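You operate a simulated robot arm through the tools that you are given. There is no shell and no other tool. Be economical: measure what you need, move in short steps, check, and stop when the job is done.

The job below is to be done with a simulated two-armed robot. You get a single attempt, and the scene is never put back.

JOB
Take the grey block on the top of the pale wooden stand and put it away on the top of the wooden desk. Take the yellow brush and leave it on the top board of the shelf with the card pocket. Fetch the grey cloth and set it on the top of the white stand. Take the yellow cone from the end of the long table beside head one and leave it on the ledge under the thread cupboard. Turn the tension knob with the green dot on head one to 2. Push the green drawer shut. Turn the tension knob with the purple dot on head four to 4. Shut the black drawer. Open the lever cover of head four. Do these in any order.

It is judged by the outcome, as a careful person would: the job done as asked, and still so three seconds after it is handed in. It fails if anything else is knocked over, pushed out of place, dropped, spilled or broken. Lids that push on must go on centred and level and be pressed home; caps that screw on are set level and turned clockwise until they are tight. Flat cloth is picked up by pressing the open fingertips on it (5 to 10 N) and closing them slowly along it; thin cloth reads only 2 to 8 mm in the jaws.

ROBOT AND FRAMES
Two 7-joint arms with two-finger parallel grippers on one trunk, on a base that drives. Base frame: it is fixed to the floor where the robot stands at the start and does not move with it; the origin is under the middle of the robot, x ahead of it, y to its left, z up. Units: mm, degrees, N and s.
The left shoulder is at the start at [50, 209, 1121], the right one opposite. With the tool pointing down near the work surface each hand reaches from about 200 to 900 mm from the robot's upright axis, wherever it stands, measured 20 degrees to its own side. Places, roughly: black drawer [3100, -1000, 600]; green drawer [1700, -900, 600]; grey block (10x7x3 cm) [500, 0, 800]; grey cloth (7x10x3 cm) [700, 0, 800]; ledge under the thread cupboard (88x16 cm) [940, 1720, 880]; lever cover of head four [3200, -700, 1200]; tension knob with the green dot on head one [1700, -700, 1500]; tension knob with the purple dot on head four [3100, -700, 1400]; top board of the shelf with the card pocket (122x2 [-140, 1860, 1560]; top of the white stand [3500, 1800, 800]; top of the wooden desk [1400, -3500, 800]; yellow brush (8x4x5 cm) [600, -200, 800]; yellow cone (7x6x13 cm) [400, -500, 900]. Payload 4.4 kg a hand.
The tool frame of a hand sits at the grasp point between the pads (the TCP): z along the fingers, y along the line on which they close. The tips reach 23 mm beyond it. Largest opening 94 mm; finger width 38, thickness 10; the body of the gripper, 54 by 96 mm, starts 39 mm behind the TCP.
Orientation is that of the tool frame in the base frame, as a unit quaternion [w, x, y, z]. With the fingers straight down and closing along the base's y, the tool's x points along the base's -x, its y along +y and its z along -z.

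CONTROLS
- The arms move only by the tool play_rows. It takes "left_rows", "right_rows" or both (then of equal length, played together; a hand with none holds still); each is a list of rows, each an object of numbers (a shift or turn left out is 0, a gripper value left out holds the last): "tx", "ty", "tz": the shift along the tool's x, y, z in cm; "wx", "wy", "wz": the turn, a rotation vector about the tool's x, y, z in degrees; "claw": the finger opening in cm, from 0 to 9.4. In form: [{"tx": .., "ty": .., "tz": .., "wx": .., "wy": .., "wz": .., "claw": ..}, ...]. A call has 1 to 12 rows; each row shifts and turns the commanded pose from where the row before left it, along the tool's axes as they then stand. A row lasts 0.2 s, in which the tool goes at most 50 mm and 8.6 degrees; a call with a longer step from one row to the next is refused whole, and so is a gripper value outside its range. Where a pose cannot be reached the arm comes as near as it can. A force on the tool above 40 N (or 10 N above the force at the start of the call, whichever is more), or a blocked arm, ends the call early, and 0.2 s more pass. The fingers move at their own pace (about 108 mm/s each) and stop on an object; they squeeze with about 36 N. The grip force told is the motor's: it shows also when the fingers shut on nothing. Time passes only in rows, and 0.2 s behind the last, so rows that do not move let the fingers close. It gives the time, the measured TCP pose, the force on the tool (base axes), the opening and the grip force at its end, in the units of the frame above (readings bear some noise), with the torque about the TCP (base axes, N m) and any sound that the robot's microphone picked up.
- Cameras (640 x 400 px; columns grow to the right, rows downward): "scene" is now at [152.5, -25.9, 1297.9]; the picture's right is [-0.26, -0.96, 0.00], its down [-0.51, 0.14, -0.85] and it looks along [0.82, -0.22, -0.53] (base axes); focal length 275 px, centre (320, 200). "left" rides on the left gripper at [87, -16, -74] in its tool frame; the picture's right is [0.18, 0.98, 0.00], its down [-0.58, 0.11, -0.81] and it looks along [-0.79, 0.15, 0.59] (tool axes); focal length 243 px, centre (320, 200). "right" rides on the right gripper at [86, 16, -74] in its tool frame; the picture's right is [-0.18, 0.98, 0.00], its down [-0.58, -0.11, -0.81] and it looks along [-0.79, -0.15, 0.59] (tool axes); focal length 243 px, centre (320, 200). There is no depth. A picture from a camera that has moved, and an enlarged one, comes with that camera's place and axes in the base frame and with its lens.
- snapshot(camera): a new picture of that camera. The clock stands still meanwhile.
- slide_trunk(by): slides the trunk up (or, below 0, down) by that many mm; the arms and the scene camera ride with it, the base frame stays. It gives what a move gives, with no picture.
- base_move(legs): drives the robot by 1 to 6 legs, each [ahead, left, turn to the left] in mm, mm and degrees, along the robot's own axes; the way and the turn of a leg run together, so that a leg with both is an arc; at most 1500 mm and 180 degrees a leg. The arms and the cameras ride along, it lands a little off, and it stops where it bumps. It gives what a move gives.
- aim_head(pan, tilt): turns the head with the scene camera to pan (to the left, within 80 degrees either way) and tilt (down, from -29 to 69), counted from straight ahead of the robot. It gives what a move gives.
- inspect(camera, box): a new picture of the part [left, top, right, bottom] of that camera's present view, enlarged. The clock stands still meanwhile.
- job_done(): hands the job in; it is judged then, once.

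Go step by step. Nothing tells you exact positions but the pictures and the camera data: compare them with the known pose of the tool, close in by small moves and look again before you grip or let go. The budget is 196 turns and 192 pictures, counting those below and the enlarged ones. Unless the task says otherwise, let go and move clear before handing in, and close with one line.

The tools are called after ">>>" as name(argument=value, ...) on one line, values as JSON. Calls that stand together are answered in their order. play_rows: Moves the arms, as the interface text tells. Its arguments: {"type":"object","properties":{"left_rows":{"type":"array","items":{"type":"object","properties":{"tx":{"type":"number"},"ty":{"type":"number"},"tz":{"type":"number"},"wx":{"type":"number"},"wy":{"type":"number"},"wz":{"type":"number"},"claw":{"type":"number"}}}},"right_rows":{"type":"array","items":{"type":"object","properties":{"tx":{"type":"number"},"ty":{"type":"number"},"tz":{"type":"number"},"wx":{"type":"number"},"wy":{"type":"number"},"wz":{"type":"number"},"claw":{"type":"number"}}}}},"required":[]} The other tools are called the same way: slide_trunk (by) slides the trunk up or down; base_move (legs) drives the base; aim_head (pan, tilt) turns the head that bears the scene camera; snapshot (camera) takes a picture; inspect (camera, box) takes an enlarged picture of a part of a camera's view; job_done () hands the job in.

At the start:

```text
time_s: 0.0
left_ee_pos: [690.6, 106.6, 1151.2]
left_tcp_rot: [0.001, -0.001, 1.0, 0.0]
left_contact_force: [0.2, 0.0, -0.2]
left_wrist_torque: [0.02, -0.02, 0.0]
left_gripper_width: 93.8
left_grip_force: 0.0
right_ee_pos: [527.1, -391.6, 1061.1]
right_tcp_rot: [0.0, 0.001, 1.0, -0.001]
right_contact_force: [-0.4, -0.1, 0.2]
right_wrist_torque: [0.02, 0.03, 0.0]
right_gripper_width: 94.1
right_grip_force: 0.1
trunk travel left (down, up): [-200.0, 363.0]
robot x, y, heading: [-1.8, 1.1, -0.0]
head pan, tilt: [-15.2, 31.9]
```

scene: 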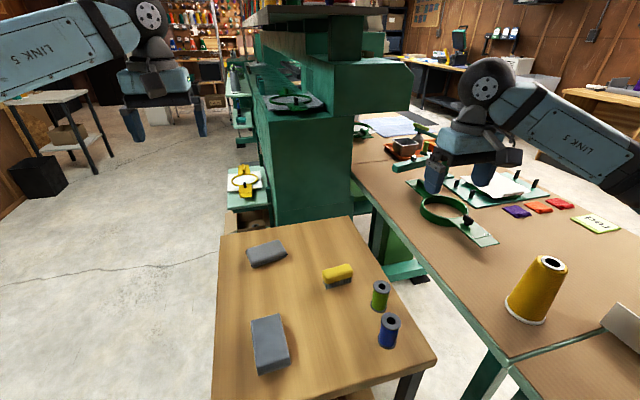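
right: 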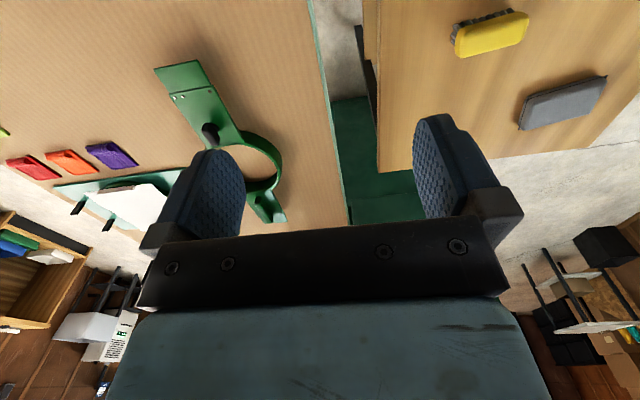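
left: 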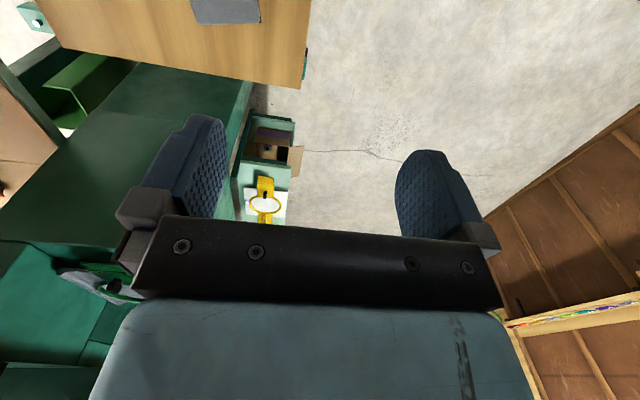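

I see the pale stand ahead with the block, cloth and brush on it, and the cone on the long table to the right. I'll look around first to learn the layout.

>>> aim_head(pan=70, tilt=15)

>>> snapshot(camera="scene")

>>> aim_head(pan=15, tilt=15)

>>> snapshot(camera="scene")

>>> aim_head(pan=-55, tilt=15)

>>> snapshot(camera="scene")

```text
time_s: 1.6
left_ee_pos: [689.8, 105.9, 1149.4]
left_tcp_rot: [0.0, -0.001, 1.0, 0.0]
left_contact_force: [0.5, 0.0, 0.4]
left_wrist_torque: [-0.01, 0.01, 0.02]
left_gripper_width: 94.2
left_grip_force: 0.0
right_ee_pos: [527.6, -392.7, 1062.0]
right_tcp_rot: [0.0, 0.0, 1.0, 0.0]
right_contact_force: [-1.1, -0.3, -0.9]
right_wrist_torque: [0.03, -0.03, 0.01]
right_gripper_width: 94.0
right_grip_force: 0.1
trunk travel left (down, up): [-200.0, 363.0]
robot x, y, heading: [-0.0, -3.5, 0.4]
head pan, tilt: [70.0, 15.0]
```

```text
188 pictures are left
camera scene: at [98.0, 85.4, 1325.0], right [0.94, -0.34, 0.0], down [-0.09, -0.24, -0.97], along [0.33, 0.91, -0.26], focal length 275 px, centre (320, 200)
```

scene: 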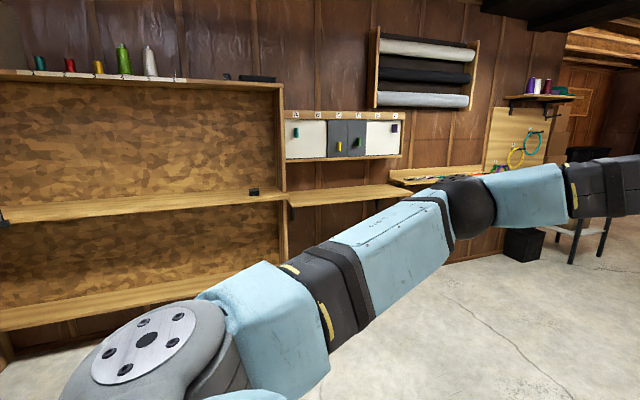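

```text
time_s: 2.8
left_ee_pos: [689.3, 104.6, 1150.2]
left_tcp_rot: [0.0, -0.001, 1.0, 0.0]
left_contact_force: [0.3, -0.6, -0.6]
left_wrist_torque: [-0.02, -0.01, 0.01]
left_gripper_width: 93.9
left_grip_force: 0.1
right_ee_pos: [526.5, -391.4, 1061.0]
right_tcp_rot: [0.001, 0.0, 1.0, 0.0]
right_contact_force: [0.0, 0.3, 0.2]
right_wrist_torque: [0.02, 0.05, -0.01]
right_gripper_width: 93.9
right_grip_force: 0.0
trunk travel left (down, up): [-200.0, 363.0]
robot x, y, heading: [-1.5, 0.3, 0.0]
head pan, tilt: [15.0, 15.0]
```

```text
187 pictures are left
camera scene: at [156.2, 22.0, 1325.0], right [0.26, -0.97, 0.0], down [-0.25, -0.07, -0.97], along [0.93, 0.25, -0.26], focal length 275 px, centre (320, 200)
```

scene: 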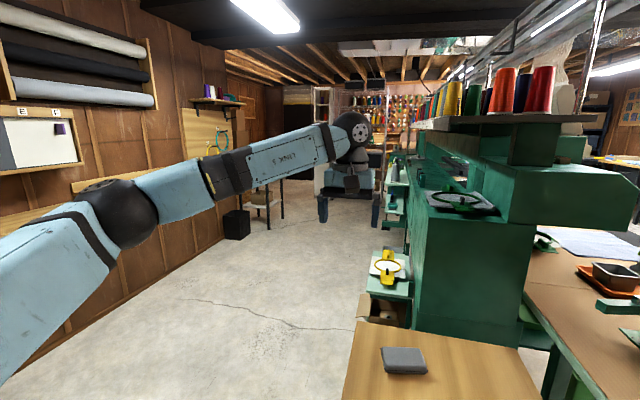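

```text
time_s: 4.2
left_ee_pos: [689.0, 106.0, 1150.2]
left_tcp_rot: [0.0, -0.001, 1.0, 0.0]
left_contact_force: [0.3, -1.0, 0.5]
left_wrist_torque: [0.02, -0.01, -0.01]
left_gripper_width: 93.8
left_grip_force: 0.1
right_ee_pos: [527.3, -392.4, 1061.6]
right_tcp_rot: [0.0, 0.0, 1.0, 0.001]
right_contact_force: [-0.7, -0.1, 0.4]
right_wrist_torque: [-0.01, 0.04, 0.01]
right_gripper_width: 93.9
right_grip_force: 0.1
trunk travel left (down, up): [-200.0, 363.0]
robot x, y, heading: [-1.0, 1.6, 0.2]
head pan, tilt: [-55.0, 15.0]
```

```text
186 pictures are left
camera scene: at [119.6, -78.8, 1325.0], right [-0.82, -0.57, 0.0], down [-0.15, 0.21, -0.97], along [0.55, -0.79, -0.26], focal length 275 px, centre (320, 200)
```

scene: 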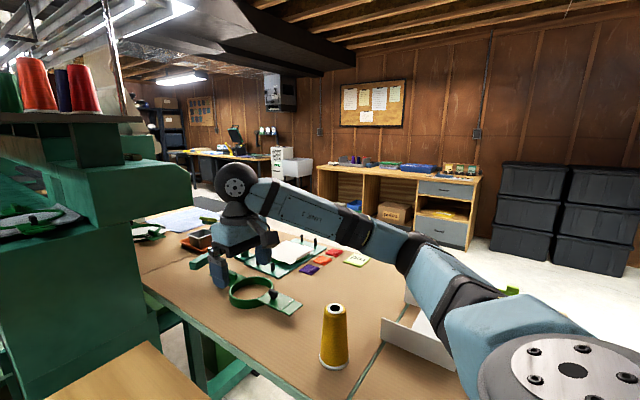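

The heads face the right side with the long table in front, and the shelf and ledge are on the left wall. First trip is the brush in the left hand and the cone in the right, so I turn to put both at a good angle.

>>> base_move(legs=[[0, 0, -35]])

>>> aim_head(pan=0, tilt=45)

>>> snapshot(camera="scene")

>>> snapshot(camera="left")

>>> snapshot(camera="right")

```text
time_s: 6.3
left_ee_pos: [624.6, -313.7, 1151.0]
left_tcp_rot: [-0.001, 0.304, 0.953, 0.0]
left_contact_force: [0.5, 0.8, 0.9]
left_wrist_torque: [0.0, -0.01, 0.01]
left_gripper_width: 94.0
left_grip_force: 0.0
right_ee_pos: [201.5, -625.0, 1060.1]
right_tcp_rot: [0.0, 0.305, 0.953, 0.001]
right_contact_force: [-1.0, 0.1, 0.4]
right_wrist_torque: [0.0, 0.02, 0.02]
right_gripper_width: 94.0
right_grip_force: 0.2
trunk travel left (down, up): [-200.0, 363.0]
robot x, y, heading: [-4.6, -0.1, -35.5]
head pan, tilt: [-55.0, 15.0]
```

```text
time_s: 7.6
left_ee_pos: [625.2, -313.5, 1149.6]
left_tcp_rot: [0.001, 0.304, 0.953, 0.0]
left_contact_force: [-0.3, 0.3, 0.0]
left_wrist_torque: [-0.02, 0.02, 0.0]
left_gripper_width: 94.1
left_grip_force: 0.1
right_ee_pos: [202.5, -624.8, 1061.6]
right_tcp_rot: [0.0, 0.304, 0.953, 0.0]
right_contact_force: [0.0, 0.4, 0.6]
right_wrist_torque: [0.02, 0.0, 0.0]
right_gripper_width: 94.1
right_grip_force: 0.0
trunk travel left (down, up): [-200.0, 363.0]
robot x, y, heading: [-0.7, 2.2, -35.4]
head pan, tilt: [0.0, 45.0]
```

```text
185 pictures are left
camera scene: at [119.7, -88.6, 1278.3], right [-0.58, -0.81, 0.0], down [-0.58, 0.41, -0.71], along [0.58, -0.41, -0.71], focal length 275 px, centre (320, 200)
```

scene: 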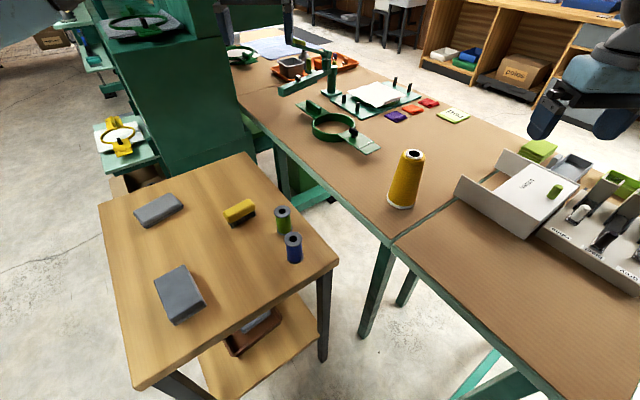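

```text
184 pictures are left
camera left: at [545.1, -276.7, 1225.1], right [0.42, 0.91, 0.0], down [0.54, -0.25, 0.81], along [0.73, -0.34, -0.59], focal length 243 px, centre (320, 200)
```

left: 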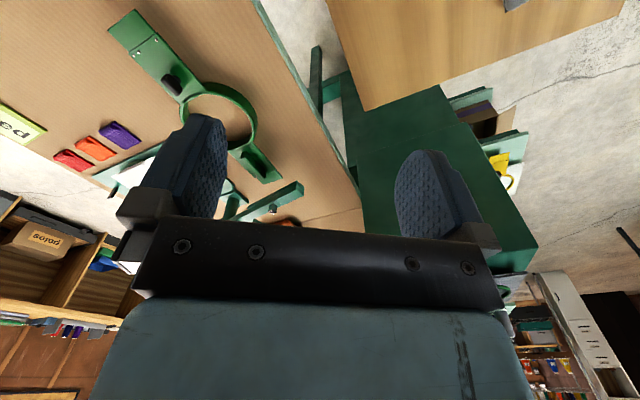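

```text
183 pictures are left
camera right: at [142.1, -561.4, 1137.6], right [0.72, 0.69, 0.0], down [0.41, -0.43, 0.81], along [0.56, -0.58, -0.59], focal length 243 px, centre (320, 200)
```

right: 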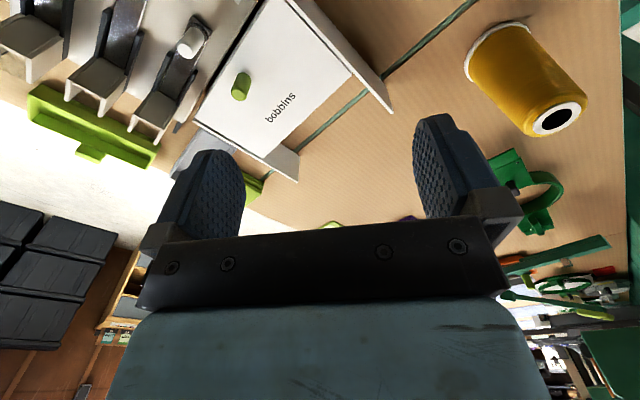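

The cone stands near (386, -508) with its top at about z 948, and the brush is near (592, -188). I move both hands to pre-grasp poses, the left rotated for the brush and the right tilted for the cone.

>>> play_rows(left_rows=[{"tx": 2, "ty": 1.66, "tz": 3}, {"tx": 2, "ty": 1.66, "tz": 3}, {"tx": 2, "ty": 1.66, "tz": 3}, {"tx": 2, "ty": 1.66, "tz": 3}, {"tx": 2, "ty": 1.66, "tz": 3}, {"wz": 7.8}, {"wz": 7.8}, {"wz": 7.8}, {"wz": 7.8}, {"wz": 7.8}, {"wz": 7.8}, {"wz": 7.8}], right_rows=[{"tx": 0.2, "ty": 4.04, "tz": 1.66}, {"tx": 0.2, "ty": 4.04, "tz": 1.66}, {"tx": 0.2, "ty": 4.04, "tz": 1.66}, {"tx": 0.2, "ty": 4.04, "tz": 1.66}, {"tx": 0.2, "ty": 4.04, "tz": 1.66}, {"wy": -7.5}, {"wy": -7.5}, {"wy": -7.5}, {"wy": -7.5}, {"wy": -7.5}, {"wy": -7.5}, {}])

>>> snapshot(camera="left")

>>> snapshot(camera="right")

>>> snapshot(camera="scene")

```text
time_s: 10.2
left_ee_pos: [591.5, -188.0, 1001.1]
left_tcp_rot: [0.0, 0.708, 0.707, 0.0]
left_contact_force: [-0.2, 0.3, -0.2]
left_wrist_torque: [0.02, 0.03, 0.03]
left_gripper_width: 93.8
left_grip_force: 0.1
right_ee_pos: [311.6, -454.5, 979.0]
right_tcp_rot: [0.366, 0.281, 0.88, -0.117]
right_contact_force: [-0.7, -0.7, 0.3]
right_wrist_torque: [0.02, 0.0, 0.0]
right_gripper_width: 94.0
right_grip_force: 0.3
trunk travel left (down, up): [-200.0, 363.0]
robot x, y, heading: [-4.6, -1.7, -35.3]
head pan, tilt: [0.0, 45.0]
```

```text
182 pictures are left
camera left: at [575.3, -101.3, 1074.9], right [0.98, 0.18, 0.0], down [0.11, -0.58, 0.81], along [0.15, -0.79, -0.59], focal length 243 px, centre (320, 200)
```

left: 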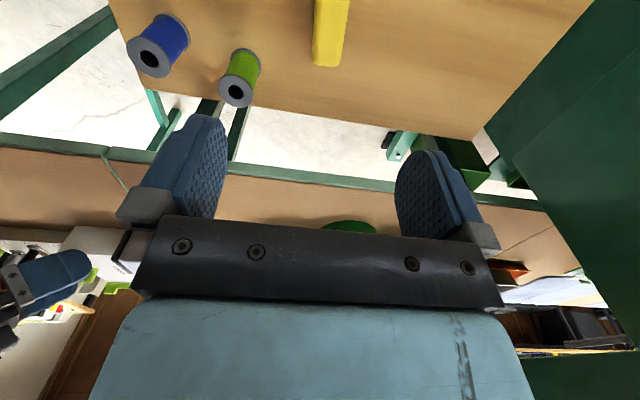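

```text
181 pictures are left
camera right: at [229.5, -375.2, 971.5], right [0.68, 0.73, 0.13], down [-0.19, 0.0, 0.98], along [0.71, -0.69, 0.14], focal length 243 px, centre (320, 200)
```

right: 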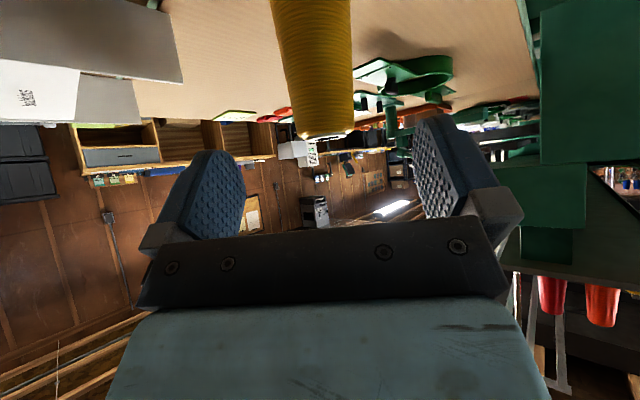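

```text
180 pictures are left
camera scene: at [119.9, -88.5, 1278.2], right [-0.58, -0.81, 0.0], down [-0.58, 0.41, -0.71], along [0.58, -0.41, -0.71], focal length 275 px, centre (320, 200)
```

scene: 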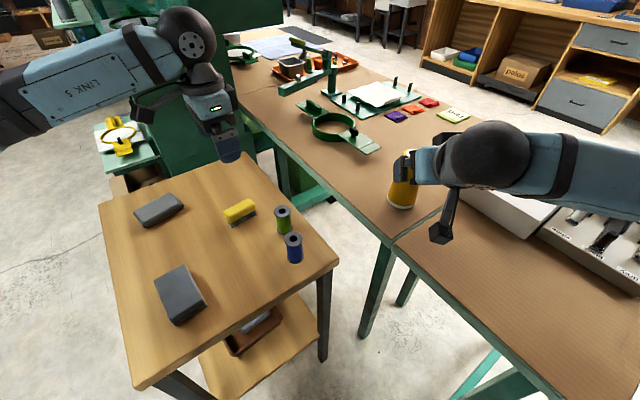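

The brush axis runs about 10° off y with its centre near (598, -169), and the cone lies straight ahead of the right hand. I'll tilt the right hand further so the palm clears the cone top, and approach partway with both.

>>> play_rows(left_rows=[{"tx": 0.6, "ty": 0.2, "tz": 3.8}, {"tx": 0.6, "ty": 0.2, "tz": 3.8}, {"tx": 0.7, "ty": 0.3, "tz": 3.9}, {"wz": -5}, {"wz": -5}, {}, {}], right_rows=[{"wy": -6.67}, {"wy": -6.67}, {"wy": -6.67}, {"tx": 0.9, "ty": -0.2, "tz": 2.2}, {"tx": 0.9, "ty": -0.2, "tz": 2.2}, {"tx": 0.6, "tz": 2.2}, {}])

>>> snapshot(camera="left")

>>> snapshot(camera="right")

>>> snapshot(camera="scene")

```text
time_s: 11.8
left_ee_pos: [596.0, -176.3, 929.3]
left_tcp_rot: [0.0, 0.643, 0.766, 0.0]
left_contact_force: [0.1, 0.6, 0.2]
left_wrist_torque: [0.02, 0.01, 0.01]
left_gripper_width: 94.0
left_grip_force: 0.2
left hand out of reach, approached as far as the arm can: row 2, 3
right_ee_pos: [351.3, -478.2, 928.2]
right_tcp_rot: [0.512, 0.257, 0.803, -0.164]
right_contact_force: [-0.1, 0.4, -1.3]
right_wrist_torque: [-0.01, -0.02, 0.02]
right_gripper_width: 94.0
right_grip_force: 0.1
right hand out of reach, approached as far as the arm can: row 3
trunk travel left (down, up): [-200.0, 363.0]
robot x, y, heading: [1.3, -0.2, -35.3]
head pan, tilt: [0.0, 45.0]
```

```text
179 pictures are left
camera left: at [564.9, -93.6, 1003.4], right [0.94, 0.35, 0.0], down [0.21, -0.55, 0.81], along [0.28, -0.75, -0.59], focal length 243 px, centre (320, 200)
```

left: 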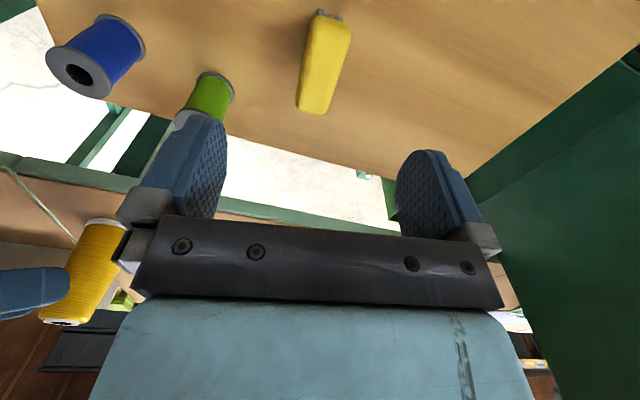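

```text
178 pictures are left
camera right: at [276.9, -405.0, 882.2], right [0.63, 0.76, 0.17], down [-0.46, 0.19, 0.87], along [0.62, -0.63, 0.47], focal length 243 px, centre (320, 200)
```

right: 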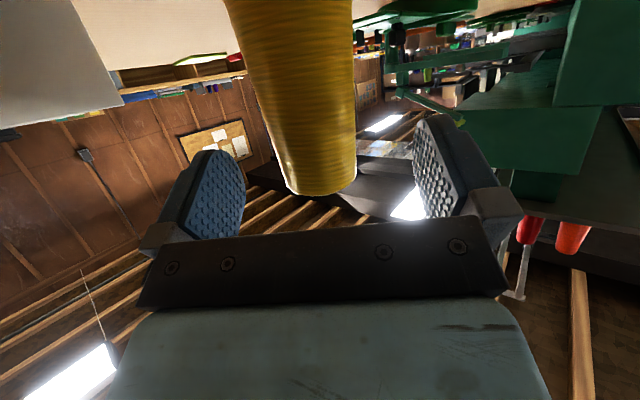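

```text
177 pictures are left
camera scene: at [118.9, -89.1, 1278.3], right [-0.58, -0.81, 0.0], down [-0.58, 0.41, -0.71], along [0.58, -0.41, -0.71], focal length 275 px, centre (320, 200)
```

scene: 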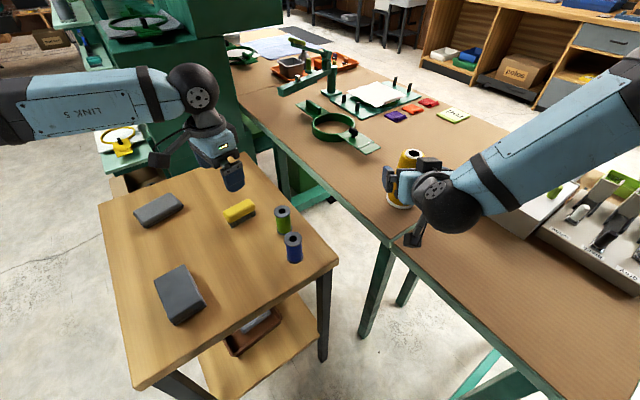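

The left arm hit its lower limit, so the trunk must go down later. First I finish the cone grasp with the right hand.

>>> play_rows(right_rows=[{"tx": 0.2, "ty": -0.25, "tz": 2.1}, {"tx": 0.2, "ty": -0.2, "tz": 2.2}, {}])

>>> snapshot(camera="right")

>>> inspect(camera="scene", box=[340, 120, 500, 260])

```text
time_s: 12.6
left_ee_pos: [596.5, -175.3, 928.8]
left_tcp_rot: [0.0, 0.643, 0.766, 0.0]
left_contact_force: [-0.4, -0.8, 0.1]
left_wrist_torque: [-0.02, -0.05, 0.01]
left_gripper_width: 93.8
left_grip_force: 0.1
right_ee_pos: [385.2, -498.4, 911.7]
right_tcp_rot: [0.509, 0.258, 0.804, -0.165]
right_contact_force: [0.7, -0.3, -0.7]
right_wrist_torque: [0.0, 0.0, 0.04]
right_gripper_width: 93.9
right_grip_force: 0.2
right hand out of reach, approached as far as the arm can: row 2
trunk travel left (down, up): [-200.0, 363.0]
robot x, y, heading: [2.2, 2.3, -35.3]
head pan, tilt: [0.0, 45.0]
```

```text
176 pictures are left
camera right: at [309.8, -424.4, 866.6], right [0.64, 0.75, 0.16], down [-0.45, 0.19, 0.87], along [0.62, -0.63, 0.46], focal length 243 px, centre (320, 200)
```

right: 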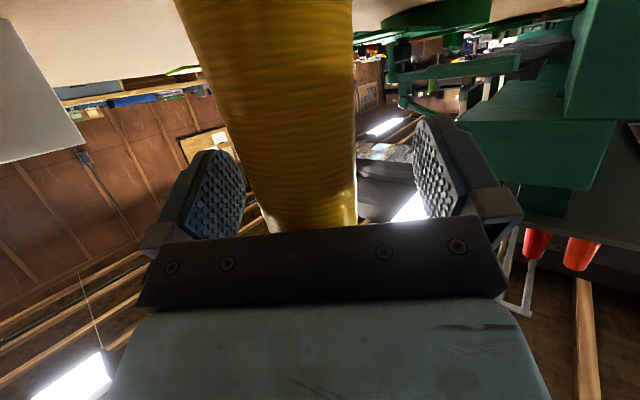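

```text
2.86 times, centred on (420, 190) of scene
camera zoom: at [119.5, -88.5, 1278.3], right [-0.58, -0.81, 0.0], down [-0.58, 0.41, -0.71], along [0.58, -0.41, -0.71], focal length 785 px, centre (34, 229)
```

zoom: 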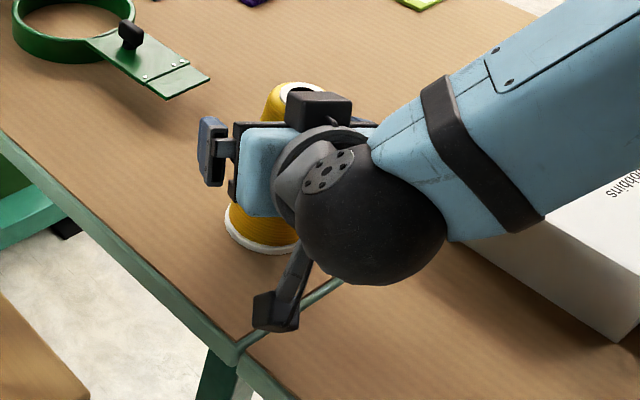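

The cone is between the fingers, about 8 mm off centre. I centre and close.

>>> play_rows(right_rows=[{"ty": -0.7, "tz": 0.3}, {"claw": 7.5}, {"claw": 6.5}, {"claw": 5.5}, {"claw": 4.5}, {"claw": 3.5}, {"claw": 3}, {}])

>>> snapshot(camera="right")

```text
time_s: 14.4
left_ee_pos: [596.5, -175.8, 928.1]
left_tcp_rot: [0.001, 0.643, 0.766, 0.0]
left_contact_force: [-1.3, 1.0, -0.2]
left_wrist_torque: [-0.02, -0.01, 0.03]
left_gripper_width: 94.1
left_grip_force: 0.1
right_ee_pos: [385.3, -504.1, 915.2]
right_tcp_rot: [0.509, 0.258, 0.804, -0.165]
right_contact_force: [-0.1, -0.7, 1.3]
right_wrist_torque: [-0.16, 0.04, 0.01]
right_gripper_width: 55.1
right_grip_force: 36.1
right hand out of reach, approached as far as the arm can: row 1
trunk travel left (down, up): [-200.0, 363.0]
robot x, y, heading: [-1.7, -1.5, -35.6]
head pan, tilt: [0.0, 45.0]
```

```text
174 pictures are left
camera right: at [311.4, -429.7, 869.3], right [0.64, 0.75, 0.16], down [-0.45, 0.19, 0.87], along [0.62, -0.63, 0.46], focal length 243 px, centre (320, 200)
```

right: 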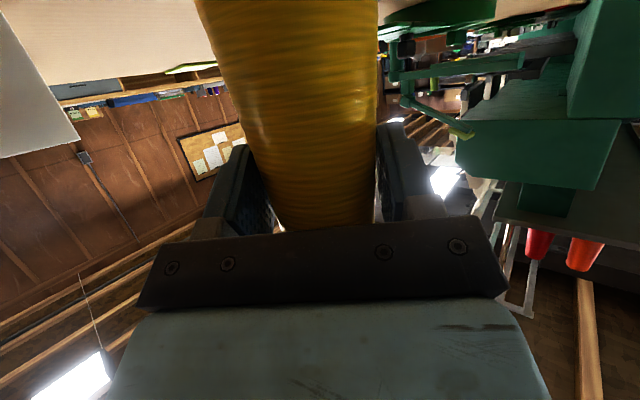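

The cone is gripped (55 mm, 36 N). I lift it well clear and then lower the trunk for the brush.

>>> play_rows(right_rows=[{"tx": -1.4, "tz": -0.65}, {"tx": -2.8, "tz": -1.3}, {"tx": -2.8, "tz": -1.3}, {"tx": -2.8, "tz": -1.3}, {"tx": -2.8, "tz": -1.3}, {"tx": -2.8, "tz": -1.3}, {"tx": -2.8, "tz": -1.3}, {"tx": -2.8, "tz": -1.3}, {"tx": -1.4, "tz": -0.65}, {}])

>>> slide_trunk(by=-80)

>>> snapshot(camera="left")

>>> snapshot(camera="scene")

```text
time_s: 16.6
left_ee_pos: [595.7, -174.4, 928.8]
left_tcp_rot: [0.0, 0.643, 0.766, 0.0]
left_contact_force: [-0.5, -0.4, -0.5]
left_wrist_torque: [0.02, 0.0, -0.01]
left_gripper_width: 93.9
left_grip_force: 0.1
right_ee_pos: [388.4, -504.0, 1162.4]
right_tcp_rot: [0.513, 0.255, 0.803, -0.163]
right_contact_force: [-0.2, 0.4, -1.5]
right_wrist_torque: [-0.01, 0.0, 0.02]
right_gripper_width: 55.1
right_grip_force: 35.6
trunk travel left (down, up): [-200.0, 363.0]
robot x, y, heading: [-4.3, -3.8, -35.6]
head pan, tilt: [0.0, 45.0]
```

```text
time_s: 17.7
left_ee_pos: [596.1, -175.6, 848.3]
left_tcp_rot: [-0.001, 0.643, 0.766, 0.0]
left_contact_force: [0.8, 0.3, 0.2]
left_wrist_torque: [0.03, 0.02, -0.02]
left_gripper_width: 94.1
left_grip_force: 0.1
right_ee_pos: [388.0, -503.8, 1082.5]
right_tcp_rot: [0.512, 0.256, 0.803, -0.163]
right_contact_force: [-0.2, -0.7, -1.1]
right_wrist_torque: [-0.01, 0.03, -0.01]
right_gripper_width: 55.2
right_grip_force: 36.5
trunk travel left (down, up): [-120.0, 443.0]
robot x, y, heading: [2.9, -0.2, -35.2]
head pan, tilt: [0.0, 45.0]
```

```text
173 pictures are left
camera left: at [565.5, -92.9, 923.2], right [0.94, 0.35, 0.0], down [0.21, -0.55, 0.81], along [0.28, -0.75, -0.59], focal length 243 px, centre (320, 200)
```

left: 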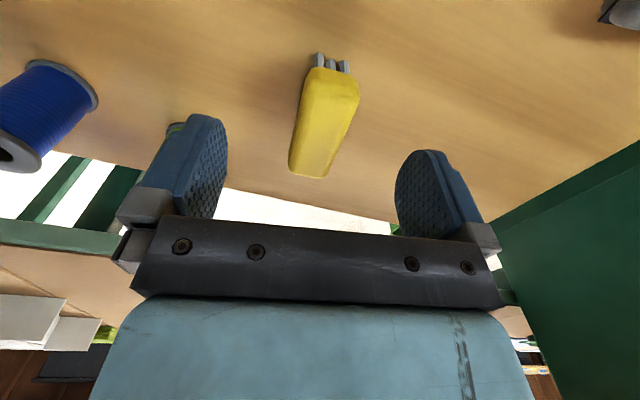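

```text
172 pictures are left
camera scene: at [119.6, -88.5, 1198.3], right [-0.58, -0.81, 0.0], down [-0.58, 0.41, -0.71], along [0.58, -0.41, -0.71], focal length 275 px, centre (320, 200)
```

scene: 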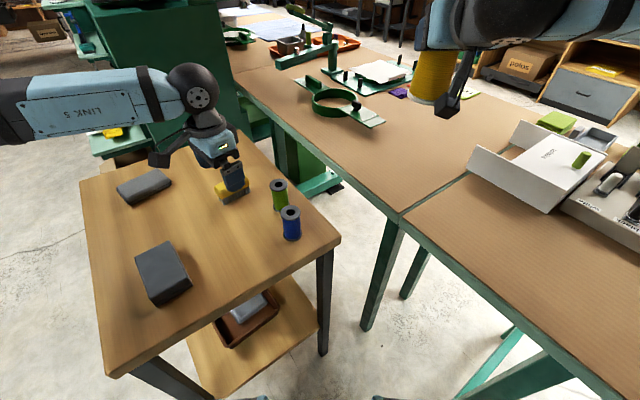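

The brush top is near z 800 with its centre at (598, -184). I nudge into line and lower the trunk onto it.

>>> play_rows(left_rows=[{"tx": -0.9}, {}])

>>> slide_trunk(by=-58)

>>> snapshot(camera="left")

>>> inspect(camera="scene", box=[160, 120, 320, 220])

```text
time_s: 18.3
left_ee_pos: [597.9, -184.9, 848.8]
left_tcp_rot: [0.0, 0.642, 0.767, 0.0]
left_contact_force: [0.2, 0.3, -0.6]
left_wrist_torque: [-0.01, -0.03, 0.01]
left_gripper_width: 94.1
left_grip_force: 0.1
right_ee_pos: [388.0, -502.9, 1081.5]
right_tcp_rot: [0.512, 0.257, 0.804, -0.163]
right_contact_force: [0.3, -0.6, -1.2]
right_wrist_torque: [0.0, 0.0, -0.01]
right_gripper_width: 55.2
right_grip_force: 35.8
trunk travel left (down, up): [-120.0, 443.0]
robot x, y, heading: [0.6, -0.8, -35.5]
head pan, tilt: [0.0, 45.0]
```

```text
time_s: 19.3
left_ee_pos: [596.7, -184.8, 791.2]
left_tcp_rot: [0.001, 0.643, 0.766, 0.001]
left_contact_force: [-0.2, 0.2, 0.0]
left_wrist_torque: [0.02, 0.01, 0.0]
left_gripper_width: 93.9
left_grip_force: 0.0
right_ee_pos: [388.7, -504.0, 1023.6]
right_tcp_rot: [0.511, 0.257, 0.803, -0.164]
right_contact_force: [0.2, 0.2, -1.2]
right_wrist_torque: [0.0, 0.04, 0.01]
right_gripper_width: 55.1
right_grip_force: 36.2
trunk travel left (down, up): [-62.0, 501.0]
robot x, y, heading: [-1.2, -0.3, -35.5]
head pan, tilt: [0.0, 45.0]
```

```text
171 pictures are left
camera left: at [566.9, -102.4, 865.3], right [0.94, 0.35, 0.0], down [0.21, -0.55, 0.81], along [0.28, -0.75, -0.59], focal length 243 px, centre (320, 200)
```

left: 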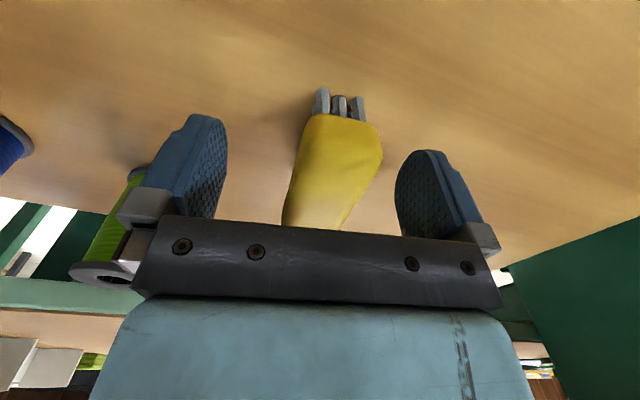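

```text
4.00 times, centred on (240, 170) of scene
camera zoom: at [119.6, -88.4, 1140.3], right [-0.58, -0.81, 0.0], down [-0.58, 0.41, -0.71], along [0.58, -0.41, -0.71], focal length 1099 px, centre (640, 320)
```

zoom: 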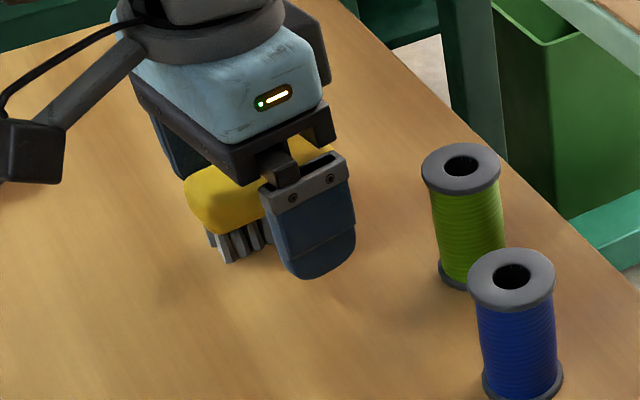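

The brush handle sits between the pads. I close on it and lift.

>>> play_rows(left_rows=[{"claw": 7}, {"claw": 6}, {"claw": 5}, {"claw": 4}, {"claw": 3}, {"claw": 2}, {}, {"tz": -2}, {"tz": -4}, {"tz": -4}, {"tz": -4}])

>>> snapshot(camera="left")

>>> snapshot(camera="scene")

```text
time_s: 21.7
left_ee_pos: [597.8, -186.0, 930.4]
left_tcp_rot: [0.0, 0.643, 0.766, 0.001]
left_contact_force: [0.7, 0.7, -0.9]
left_wrist_torque: [0.01, -0.01, -0.03]
left_gripper_width: 31.4
left_grip_force: 36.3
right_ee_pos: [387.9, -504.4, 1022.3]
right_tcp_rot: [0.511, 0.257, 0.804, -0.163]
right_contact_force: [0.5, 0.1, -1.5]
right_wrist_torque: [0.02, -0.01, -0.02]
right_gripper_width: 55.1
right_grip_force: 36.2
trunk travel left (down, up): [-62.0, 501.0]
robot x, y, heading: [-0.9, -3.3, -35.6]
head pan, tilt: [0.0, 45.0]
```

```text
169 pictures are left
camera left: at [567.2, -103.0, 1005.1], right [0.94, 0.35, 0.0], down [0.21, -0.55, 0.81], along [0.28, -0.75, -0.59], focal length 243 px, centre (320, 200)
```

left: 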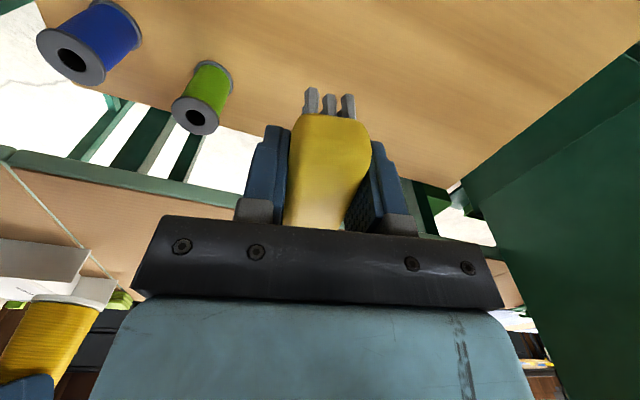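

```text
168 pictures are left
camera scene: at [119.6, -88.7, 1140.2], right [-0.58, -0.81, 0.0], down [-0.58, 0.41, -0.71], along [0.58, -0.41, -0.71], focal length 275 px, centre (320, 200)
```

scene: 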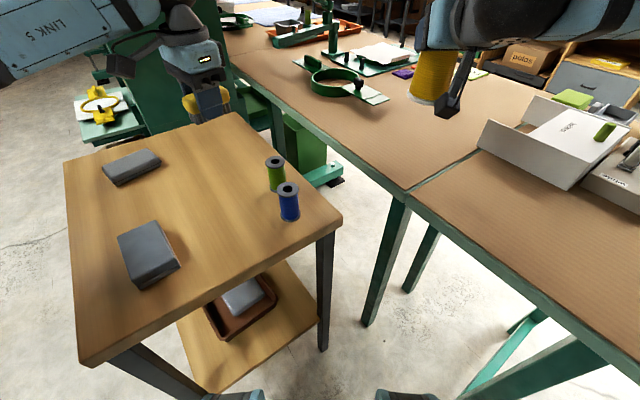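

Both items are held. I raise the trunk back, turn to face the left wall, and look at the shelf and ledge.

>>> slide_trunk(by=250)

>>> base_move(legs=[[0, 0, 125]])

>>> aim_head(pan=0, tilt=10)

>>> snapshot(camera="scene")

```text
time_s: 24.3
left_ee_pos: [597.7, -186.0, 1180.6]
left_tcp_rot: [-0.001, 0.642, 0.766, 0.0]
left_contact_force: [0.2, -0.1, 0.3]
left_wrist_torque: [0.0, -0.01, 0.0]
left_gripper_width: 31.5
left_grip_force: 36.0
right_ee_pos: [388.0, -504.9, 1272.8]
right_tcp_rot: [0.512, 0.256, 0.804, -0.163]
right_contact_force: [0.7, 0.8, -2.3]
right_wrist_torque: [-0.03, 0.0, 0.03]
right_gripper_width: 54.9
right_grip_force: 36.0
trunk travel left (down, up): [-312.0, 251.0]
robot x, y, heading: [-1.1, 0.2, -35.4]
head pan, tilt: [0.0, 45.0]
```

```text
time_s: 29.9
left_ee_pos: [-190.2, 596.4, 1180.4]
left_tcp_rot: [0.0, -0.382, 0.924, 0.0]
left_contact_force: [0.9, -0.1, -0.7]
left_wrist_torque: [0.02, 0.05, 0.0]
left_gripper_width: 31.2
left_grip_force: 36.1
right_ee_pos: [191.4, 605.1, 1273.0]
right_tcp_rot: [0.382, -0.593, 0.599, 0.378]
right_contact_force: [-0.9, 0.5, -1.5]
right_wrist_torque: [0.0, 0.01, 0.01]
right_gripper_width: 54.8
right_grip_force: 36.3
trunk travel left (down, up): [-312.0, 251.0]
robot x, y, heading: [-2.2, 2.8, 89.6]
head pan, tilt: [0.0, 45.0]
```

```text
time_s: 30.9
left_ee_pos: [-188.0, 595.7, 1181.0]
left_tcp_rot: [0.0, -0.382, 0.924, 0.0]
left_contact_force: [-0.1, -0.6, -0.5]
left_wrist_torque: [-0.01, 0.0, -0.06]
left_gripper_width: 31.4
left_grip_force: 35.8
right_ee_pos: [192.2, 605.6, 1272.5]
right_tcp_rot: [0.382, -0.593, 0.6, 0.377]
right_contact_force: [0.0, 0.0, -2.1]
right_wrist_torque: [-0.02, 0.0, -0.03]
right_gripper_width: 54.7
right_grip_force: 35.8
trunk travel left (down, up): [-312.0, 251.0]
robot x, y, heading: [2.1, 2.7, 89.3]
head pan, tilt: [0.0, 10.0]
```

```text
167 pictures are left
camera scene: at [0.3, 158.3, 1445.1], right [1.0, -0.01, 0.0], down [0.0, -0.17, -0.98], along [0.01, 0.98, -0.17], focal length 275 px, centre (320, 200)
```

scene: 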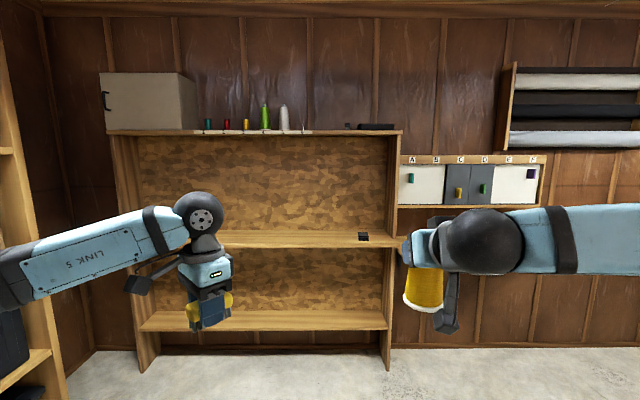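

I see the shelf with a free span on its top board between the spools and the black items. A closer look will settle where the brush goes.

>>> inspect(camera="scene", box=[190, 90, 420, 150])

>>> inspect(camera="scene", box=[380, 140, 560, 250])

```text
2.78 times, centred on (305, 120) of scene
camera zoom: at [0.3, 158.3, 1445.1], right [1.0, -0.01, 0.0], down [0.0, -0.17, -0.98], along [0.01, 0.98, -0.17], focal length 765 px, centre (362, 423)
```

zoom: 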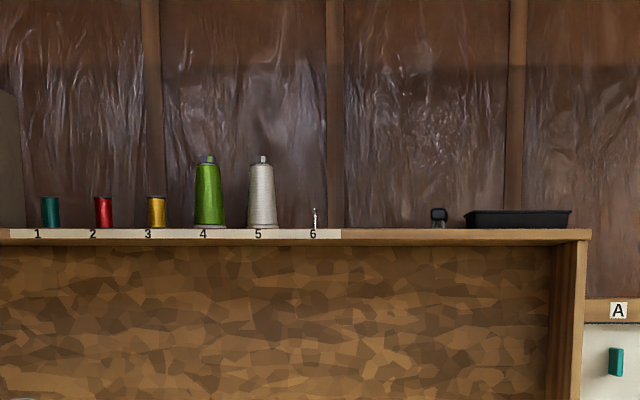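

```text
3.56 times, centred on (470, 195) of scene
camera zoom: at [0.3, 158.3, 1445.1], right [1.0, -0.01, 0.0], down [0.0, -0.17, -0.98], along [0.01, 0.98, -0.17], focal length 977 px, centre (-213, 218)
```

zoom: 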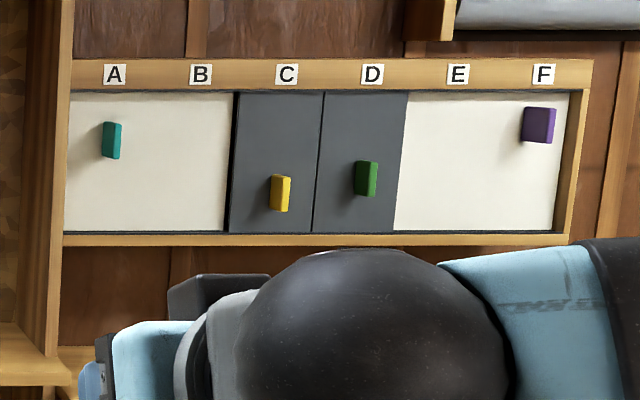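

A free span on the top board lies at x of about 50, between place 6 and the small black clip. I raise everything high, then drive toward it.

>>> slide_trunk(by=250)

>>> play_rows(left_rows=[{"tz": -4}, {"tz": -4}, {"tz": -4}, {"tz": -4}, {"tz": -4}, {"tz": -4}], right_rows=[{"tx": -3.6, "tz": -1.7}, {"tx": -3.6, "tz": -1.7}, {"tx": -3.6, "tz": -1.7}, {"tx": -3.6, "tz": -1.7}, {"tx": -3.6, "tz": -1.7}, {}])

>>> base_move(legs=[[0, -240, 0], [850, 0, 0]])

>>> snapshot(camera="scene")

>>> snapshot(camera="left")

```text
time_s: 33.5
left_ee_pos: [-190.5, 597.3, 1430.1]
left_tcp_rot: [0.0, -0.381, 0.924, 0.0]
left_contact_force: [0.0, 0.5, -0.4]
left_wrist_torque: [0.01, 0.02, 0.03]
left_gripper_width: 31.5
left_grip_force: 35.8
right_ee_pos: [191.9, 606.3, 1523.5]
right_tcp_rot: [0.382, -0.593, 0.599, 0.378]
right_contact_force: [-0.1, 0.0, -1.4]
right_wrist_torque: [-0.04, 0.02, 0.02]
right_gripper_width: 54.4
right_grip_force: 36.2
trunk travel left (down, up): [-562.0, 1.0]
robot x, y, heading: [-0.2, -0.4, 89.2]
head pan, tilt: [0.0, 10.0]
```

```text
time_s: 34.9
left_ee_pos: [-189.1, 594.1, 1671.0]
left_tcp_rot: [0.0, -0.381, 0.925, 0.002]
left_contact_force: [-0.9, 0.2, 0.2]
left_wrist_torque: [0.01, 0.02, -0.01]
left_gripper_width: 31.4
left_grip_force: 35.8
right_ee_pos: [192.4, 604.4, 1724.9]
right_tcp_rot: [0.382, -0.593, 0.6, 0.378]
right_contact_force: [-0.4, -0.9, -1.6]
right_wrist_torque: [0.01, 0.02, 0.0]
right_gripper_width: 54.6
right_grip_force: 35.8
trunk travel left (down, up): [-562.0, 1.0]
robot x, y, heading: [0.4, 1.3, 89.4]
head pan, tilt: [0.0, 10.0]
```

```text
time_s: 36.2
left_ee_pos: [-145.1, 592.2, 1670.2]
left_tcp_rot: [-0.001, -0.383, 0.924, 0.001]
left_contact_force: [1.2, -0.2, 0.0]
left_wrist_torque: [-0.01, 0.02, 0.0]
left_gripper_width: 31.3
left_grip_force: 35.6
right_ee_pos: [236.9, 604.9, 1722.6]
right_tcp_rot: [0.381, -0.593, 0.6, 0.378]
right_contact_force: [1.1, 0.6, -1.4]
right_wrist_torque: [0.01, 0.01, 0.02]
right_gripper_width: 54.7
right_grip_force: 35.4
trunk travel left (down, up): [-562.0, 1.0]
robot x, y, heading: [45.0, -0.6, 89.4]
head pan, tilt: [0.0, 10.0]
stopped in leg 1: the robot was blocked; the commanded pose is now the measured one
```

```text
164 pictures are left
camera scene: at [46.6, 157.4, 1695.1], right [1.0, -0.01, 0.0], down [0.0, -0.17, -0.98], along [0.01, 0.98, -0.17], focal length 275 px, centre (320, 200)
```

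scene: 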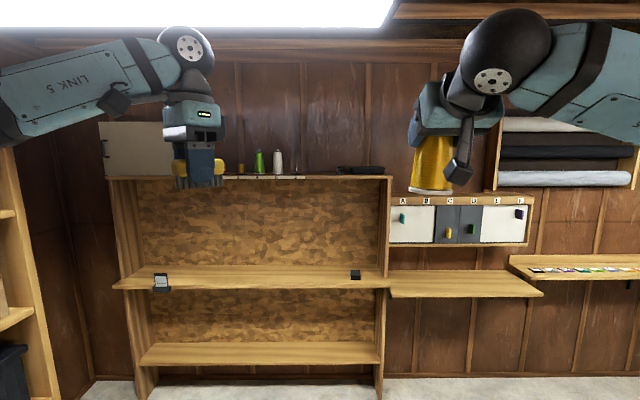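

```text
163 pictures are left
camera left: at [-193.0, 520.9, 1744.7], right [-0.82, 0.57, 0.0], down [0.34, 0.49, 0.81], along [0.45, 0.67, -0.59], focal length 243 px, centre (320, 200)
```

left: 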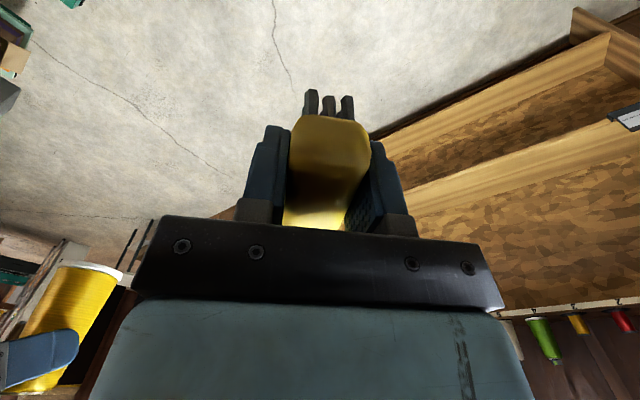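

The base bumped the stand when sliding right, so I'll go forward first and then right.

>>> base_move(legs=[[550, 0, 0.6], [0, -195, 0], [250, 0, 0]])

>>> snapshot(camera="scene")

>>> snapshot(camera="left")

```text
time_s: 42.7
left_ee_pos: [38.6, 1378.6, 1670.7]
left_tcp_rot: [0.0, -0.391, 0.92, 0.001]
left_contact_force: [-0.2, -0.7, 0.0]
left_wrist_torque: [0.06, -0.01, -0.02]
left_gripper_width: 31.1
left_grip_force: 36.3
right_ee_pos: [417.9, 1396.0, 1724.8]
right_tcp_rot: [-0.379, 0.599, -0.593, -0.383]
right_contact_force: [0.1, -0.5, -1.8]
right_wrist_torque: [-0.01, -0.02, -0.02]
right_gripper_width: 54.6
right_grip_force: 36.8
trunk travel left (down, up): [-562.0, 1.0]
robot x, y, heading: [240.0, 793.4, 90.3]
head pan, tilt: [0.0, 10.0]
```

```text
162 pictures are left
camera scene: at [236.9, 945.3, 1695.6], right [1.0, 0.01, 0.0], down [0.0, -0.17, -0.99], along [-0.01, 0.99, -0.17], focal length 275 px, centre (320, 200)
```

scene: 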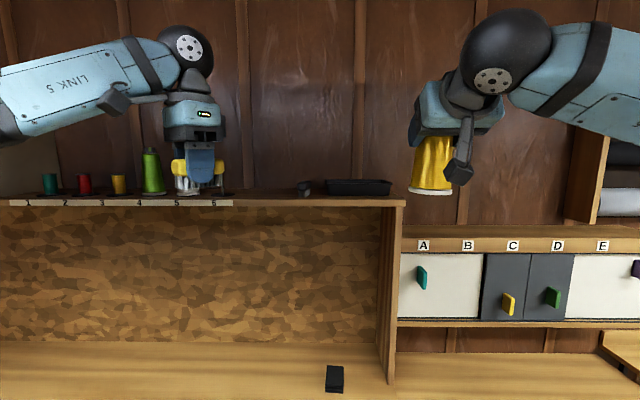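

```text
161 pictures are left
camera left: at [-9.4, 1304.2, 1745.8], right [-0.83, 0.55, 0.0], down [0.33, 0.49, 0.81], along [0.44, 0.67, -0.59], focal length 243 px, centre (320, 200)
```

left: 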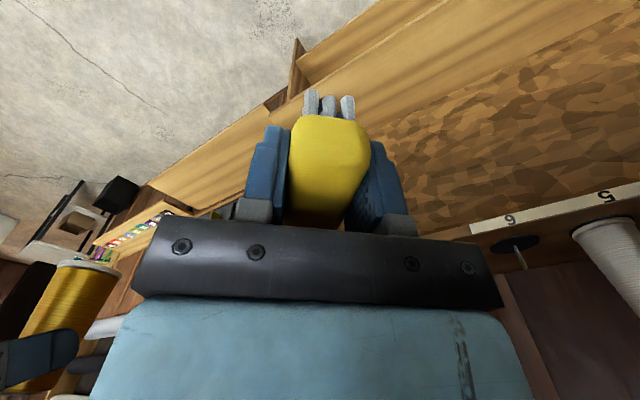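

The board spans y of about 1715 to 2000, with a free patch around x = 75. I move in over it, staying high.

>>> base_move(legs=[[367, 0, 0]])

>>> play_rows(left_rows=[{"tx": -3.2, "ty": 0.6}, {"tx": -3.2, "ty": 0.6}, {}])

>>> aim_head(pan=20, tilt=10)

>>> snapshot(camera="scene")

>>> snapshot(camera="left")

```text
time_s: 45.0
left_ee_pos: [43.8, 1741.7, 1672.0]
left_tcp_rot: [0.001, -0.386, 0.922, 0.0]
left_contact_force: [-0.3, -0.8, -0.7]
left_wrist_torque: [0.06, -0.01, 0.02]
left_gripper_width: 31.4
left_grip_force: 35.4
right_ee_pos: [422.3, 1756.0, 1724.6]
right_tcp_rot: [0.381, -0.596, 0.596, 0.381]
right_contact_force: [1.4, -1.0, -1.7]
right_wrist_torque: [0.03, 0.04, -0.01]
right_gripper_width: 54.3
right_grip_force: 35.9
trunk travel left (down, up): [-562.0, 1.0]
robot x, y, heading: [240.8, 1154.1, 90.0]
head pan, tilt: [0.0, 10.0]
```

```text
time_s: 45.8
left_ee_pos: [79.7, 1796.5, 1668.6]
left_tcp_rot: [0.001, -0.388, 0.922, 0.001]
left_contact_force: [0.4, -0.1, -1.2]
left_wrist_torque: [-0.01, 0.02, 0.0]
left_gripper_width: 31.1
left_grip_force: 35.9
left hand out of reach, approached as far as the arm can: row 2
right_ee_pos: [422.9, 1759.2, 1723.9]
right_tcp_rot: [0.381, -0.595, 0.596, 0.38]
right_contact_force: [-0.2, 0.1, -1.9]
right_wrist_torque: [0.0, 0.0, 0.0]
right_gripper_width: 54.3
right_grip_force: 36.1
trunk travel left (down, up): [-562.0, 1.0]
robot x, y, heading: [239.6, 1149.4, 89.9]
head pan, tilt: [0.0, 10.0]
```

```text
time_s: 46.6
left_ee_pos: [82.1, 1795.5, 1669.3]
left_tcp_rot: [0.001, -0.387, 0.922, 0.0]
left_contact_force: [-0.9, 0.6, -0.2]
left_wrist_torque: [-0.03, 0.01, 0.03]
left_gripper_width: 31.6
left_grip_force: 36.3
right_ee_pos: [422.3, 1758.0, 1723.8]
right_tcp_rot: [0.38, -0.596, 0.596, 0.38]
right_contact_force: [-0.1, 0.5, -1.9]
right_wrist_torque: [0.0, 0.03, 0.0]
right_gripper_width: 54.2
right_grip_force: 36.0
trunk travel left (down, up): [-562.0, 1.0]
robot x, y, heading: [240.4, 1152.0, 89.9]
head pan, tilt: [20.0, 10.0]
```

```text
160 pictures are left
camera scene: at [205.0, 1304.6, 1695.1], right [0.94, 0.34, 0.0], down [0.06, -0.16, -0.98], along [-0.33, 0.93, -0.17], focal length 275 px, centre (320, 200)
```

scene: 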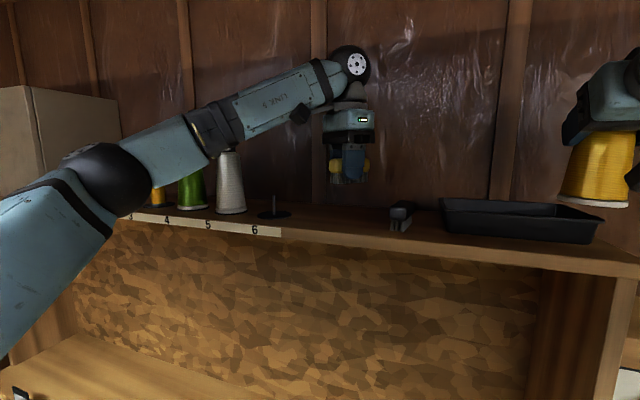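

```text
159 pictures are left
camera left: at [32.6, 1722.2, 1743.1], right [-0.83, 0.56, 0.0], down [0.33, 0.49, 0.81], along [0.45, 0.67, -0.59], focal length 243 px, centre (320, 200)
```

left: 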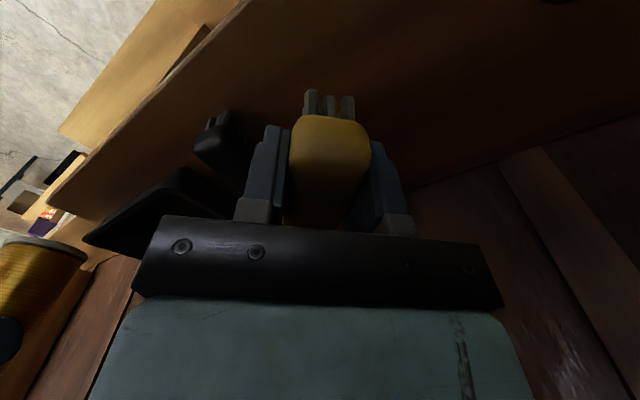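

The patch is clear, with the clip 100 mm to the right. I lower the brush with the arm alone until it touches.

>>> play_rows(left_rows=[{"tz": 2}, {"tz": 2}, {"tz": 1.4}, {}])

>>> inspect(camera="scene", box=[250, 120, 450, 260])

```text
time_s: 47.6
left_ee_pos: [83.6, 1794.8, 1614.9]
left_tcp_rot: [0.0, -0.385, 0.923, -0.001]
left_contact_force: [-0.3, 0.4, -1.1]
left_wrist_torque: [-0.02, 0.01, 0.02]
left_gripper_width: 31.4
left_grip_force: 35.6
right_ee_pos: [423.3, 1757.5, 1723.5]
right_tcp_rot: [0.381, -0.595, 0.596, 0.381]
right_contact_force: [-0.3, 0.3, -1.2]
right_wrist_torque: [-0.01, -0.01, 0.01]
right_gripper_width: 54.1
right_grip_force: 35.9
trunk travel left (down, up): [-562.0, 1.0]
robot x, y, heading: [239.9, 1153.0, 89.7]
head pan, tilt: [20.0, 10.0]
```

```text
2.86 times, centred on (350, 190) of scene
camera zoom: at [205.5, 1304.3, 1695.2], right [0.94, 0.34, 0.0], down [0.06, -0.16, -0.98], along [-0.34, 0.93, -0.17], focal length 785 px, centre (234, 229)
```

zoom: 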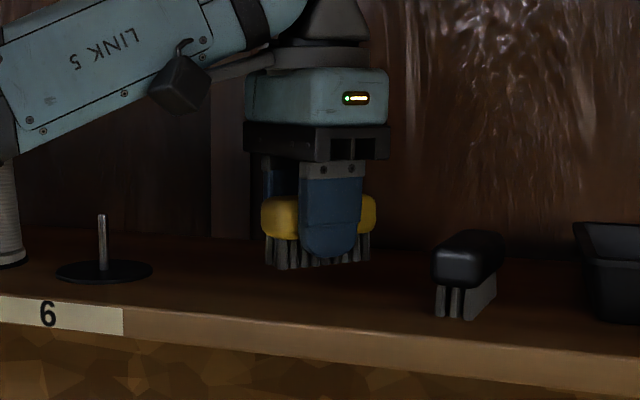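

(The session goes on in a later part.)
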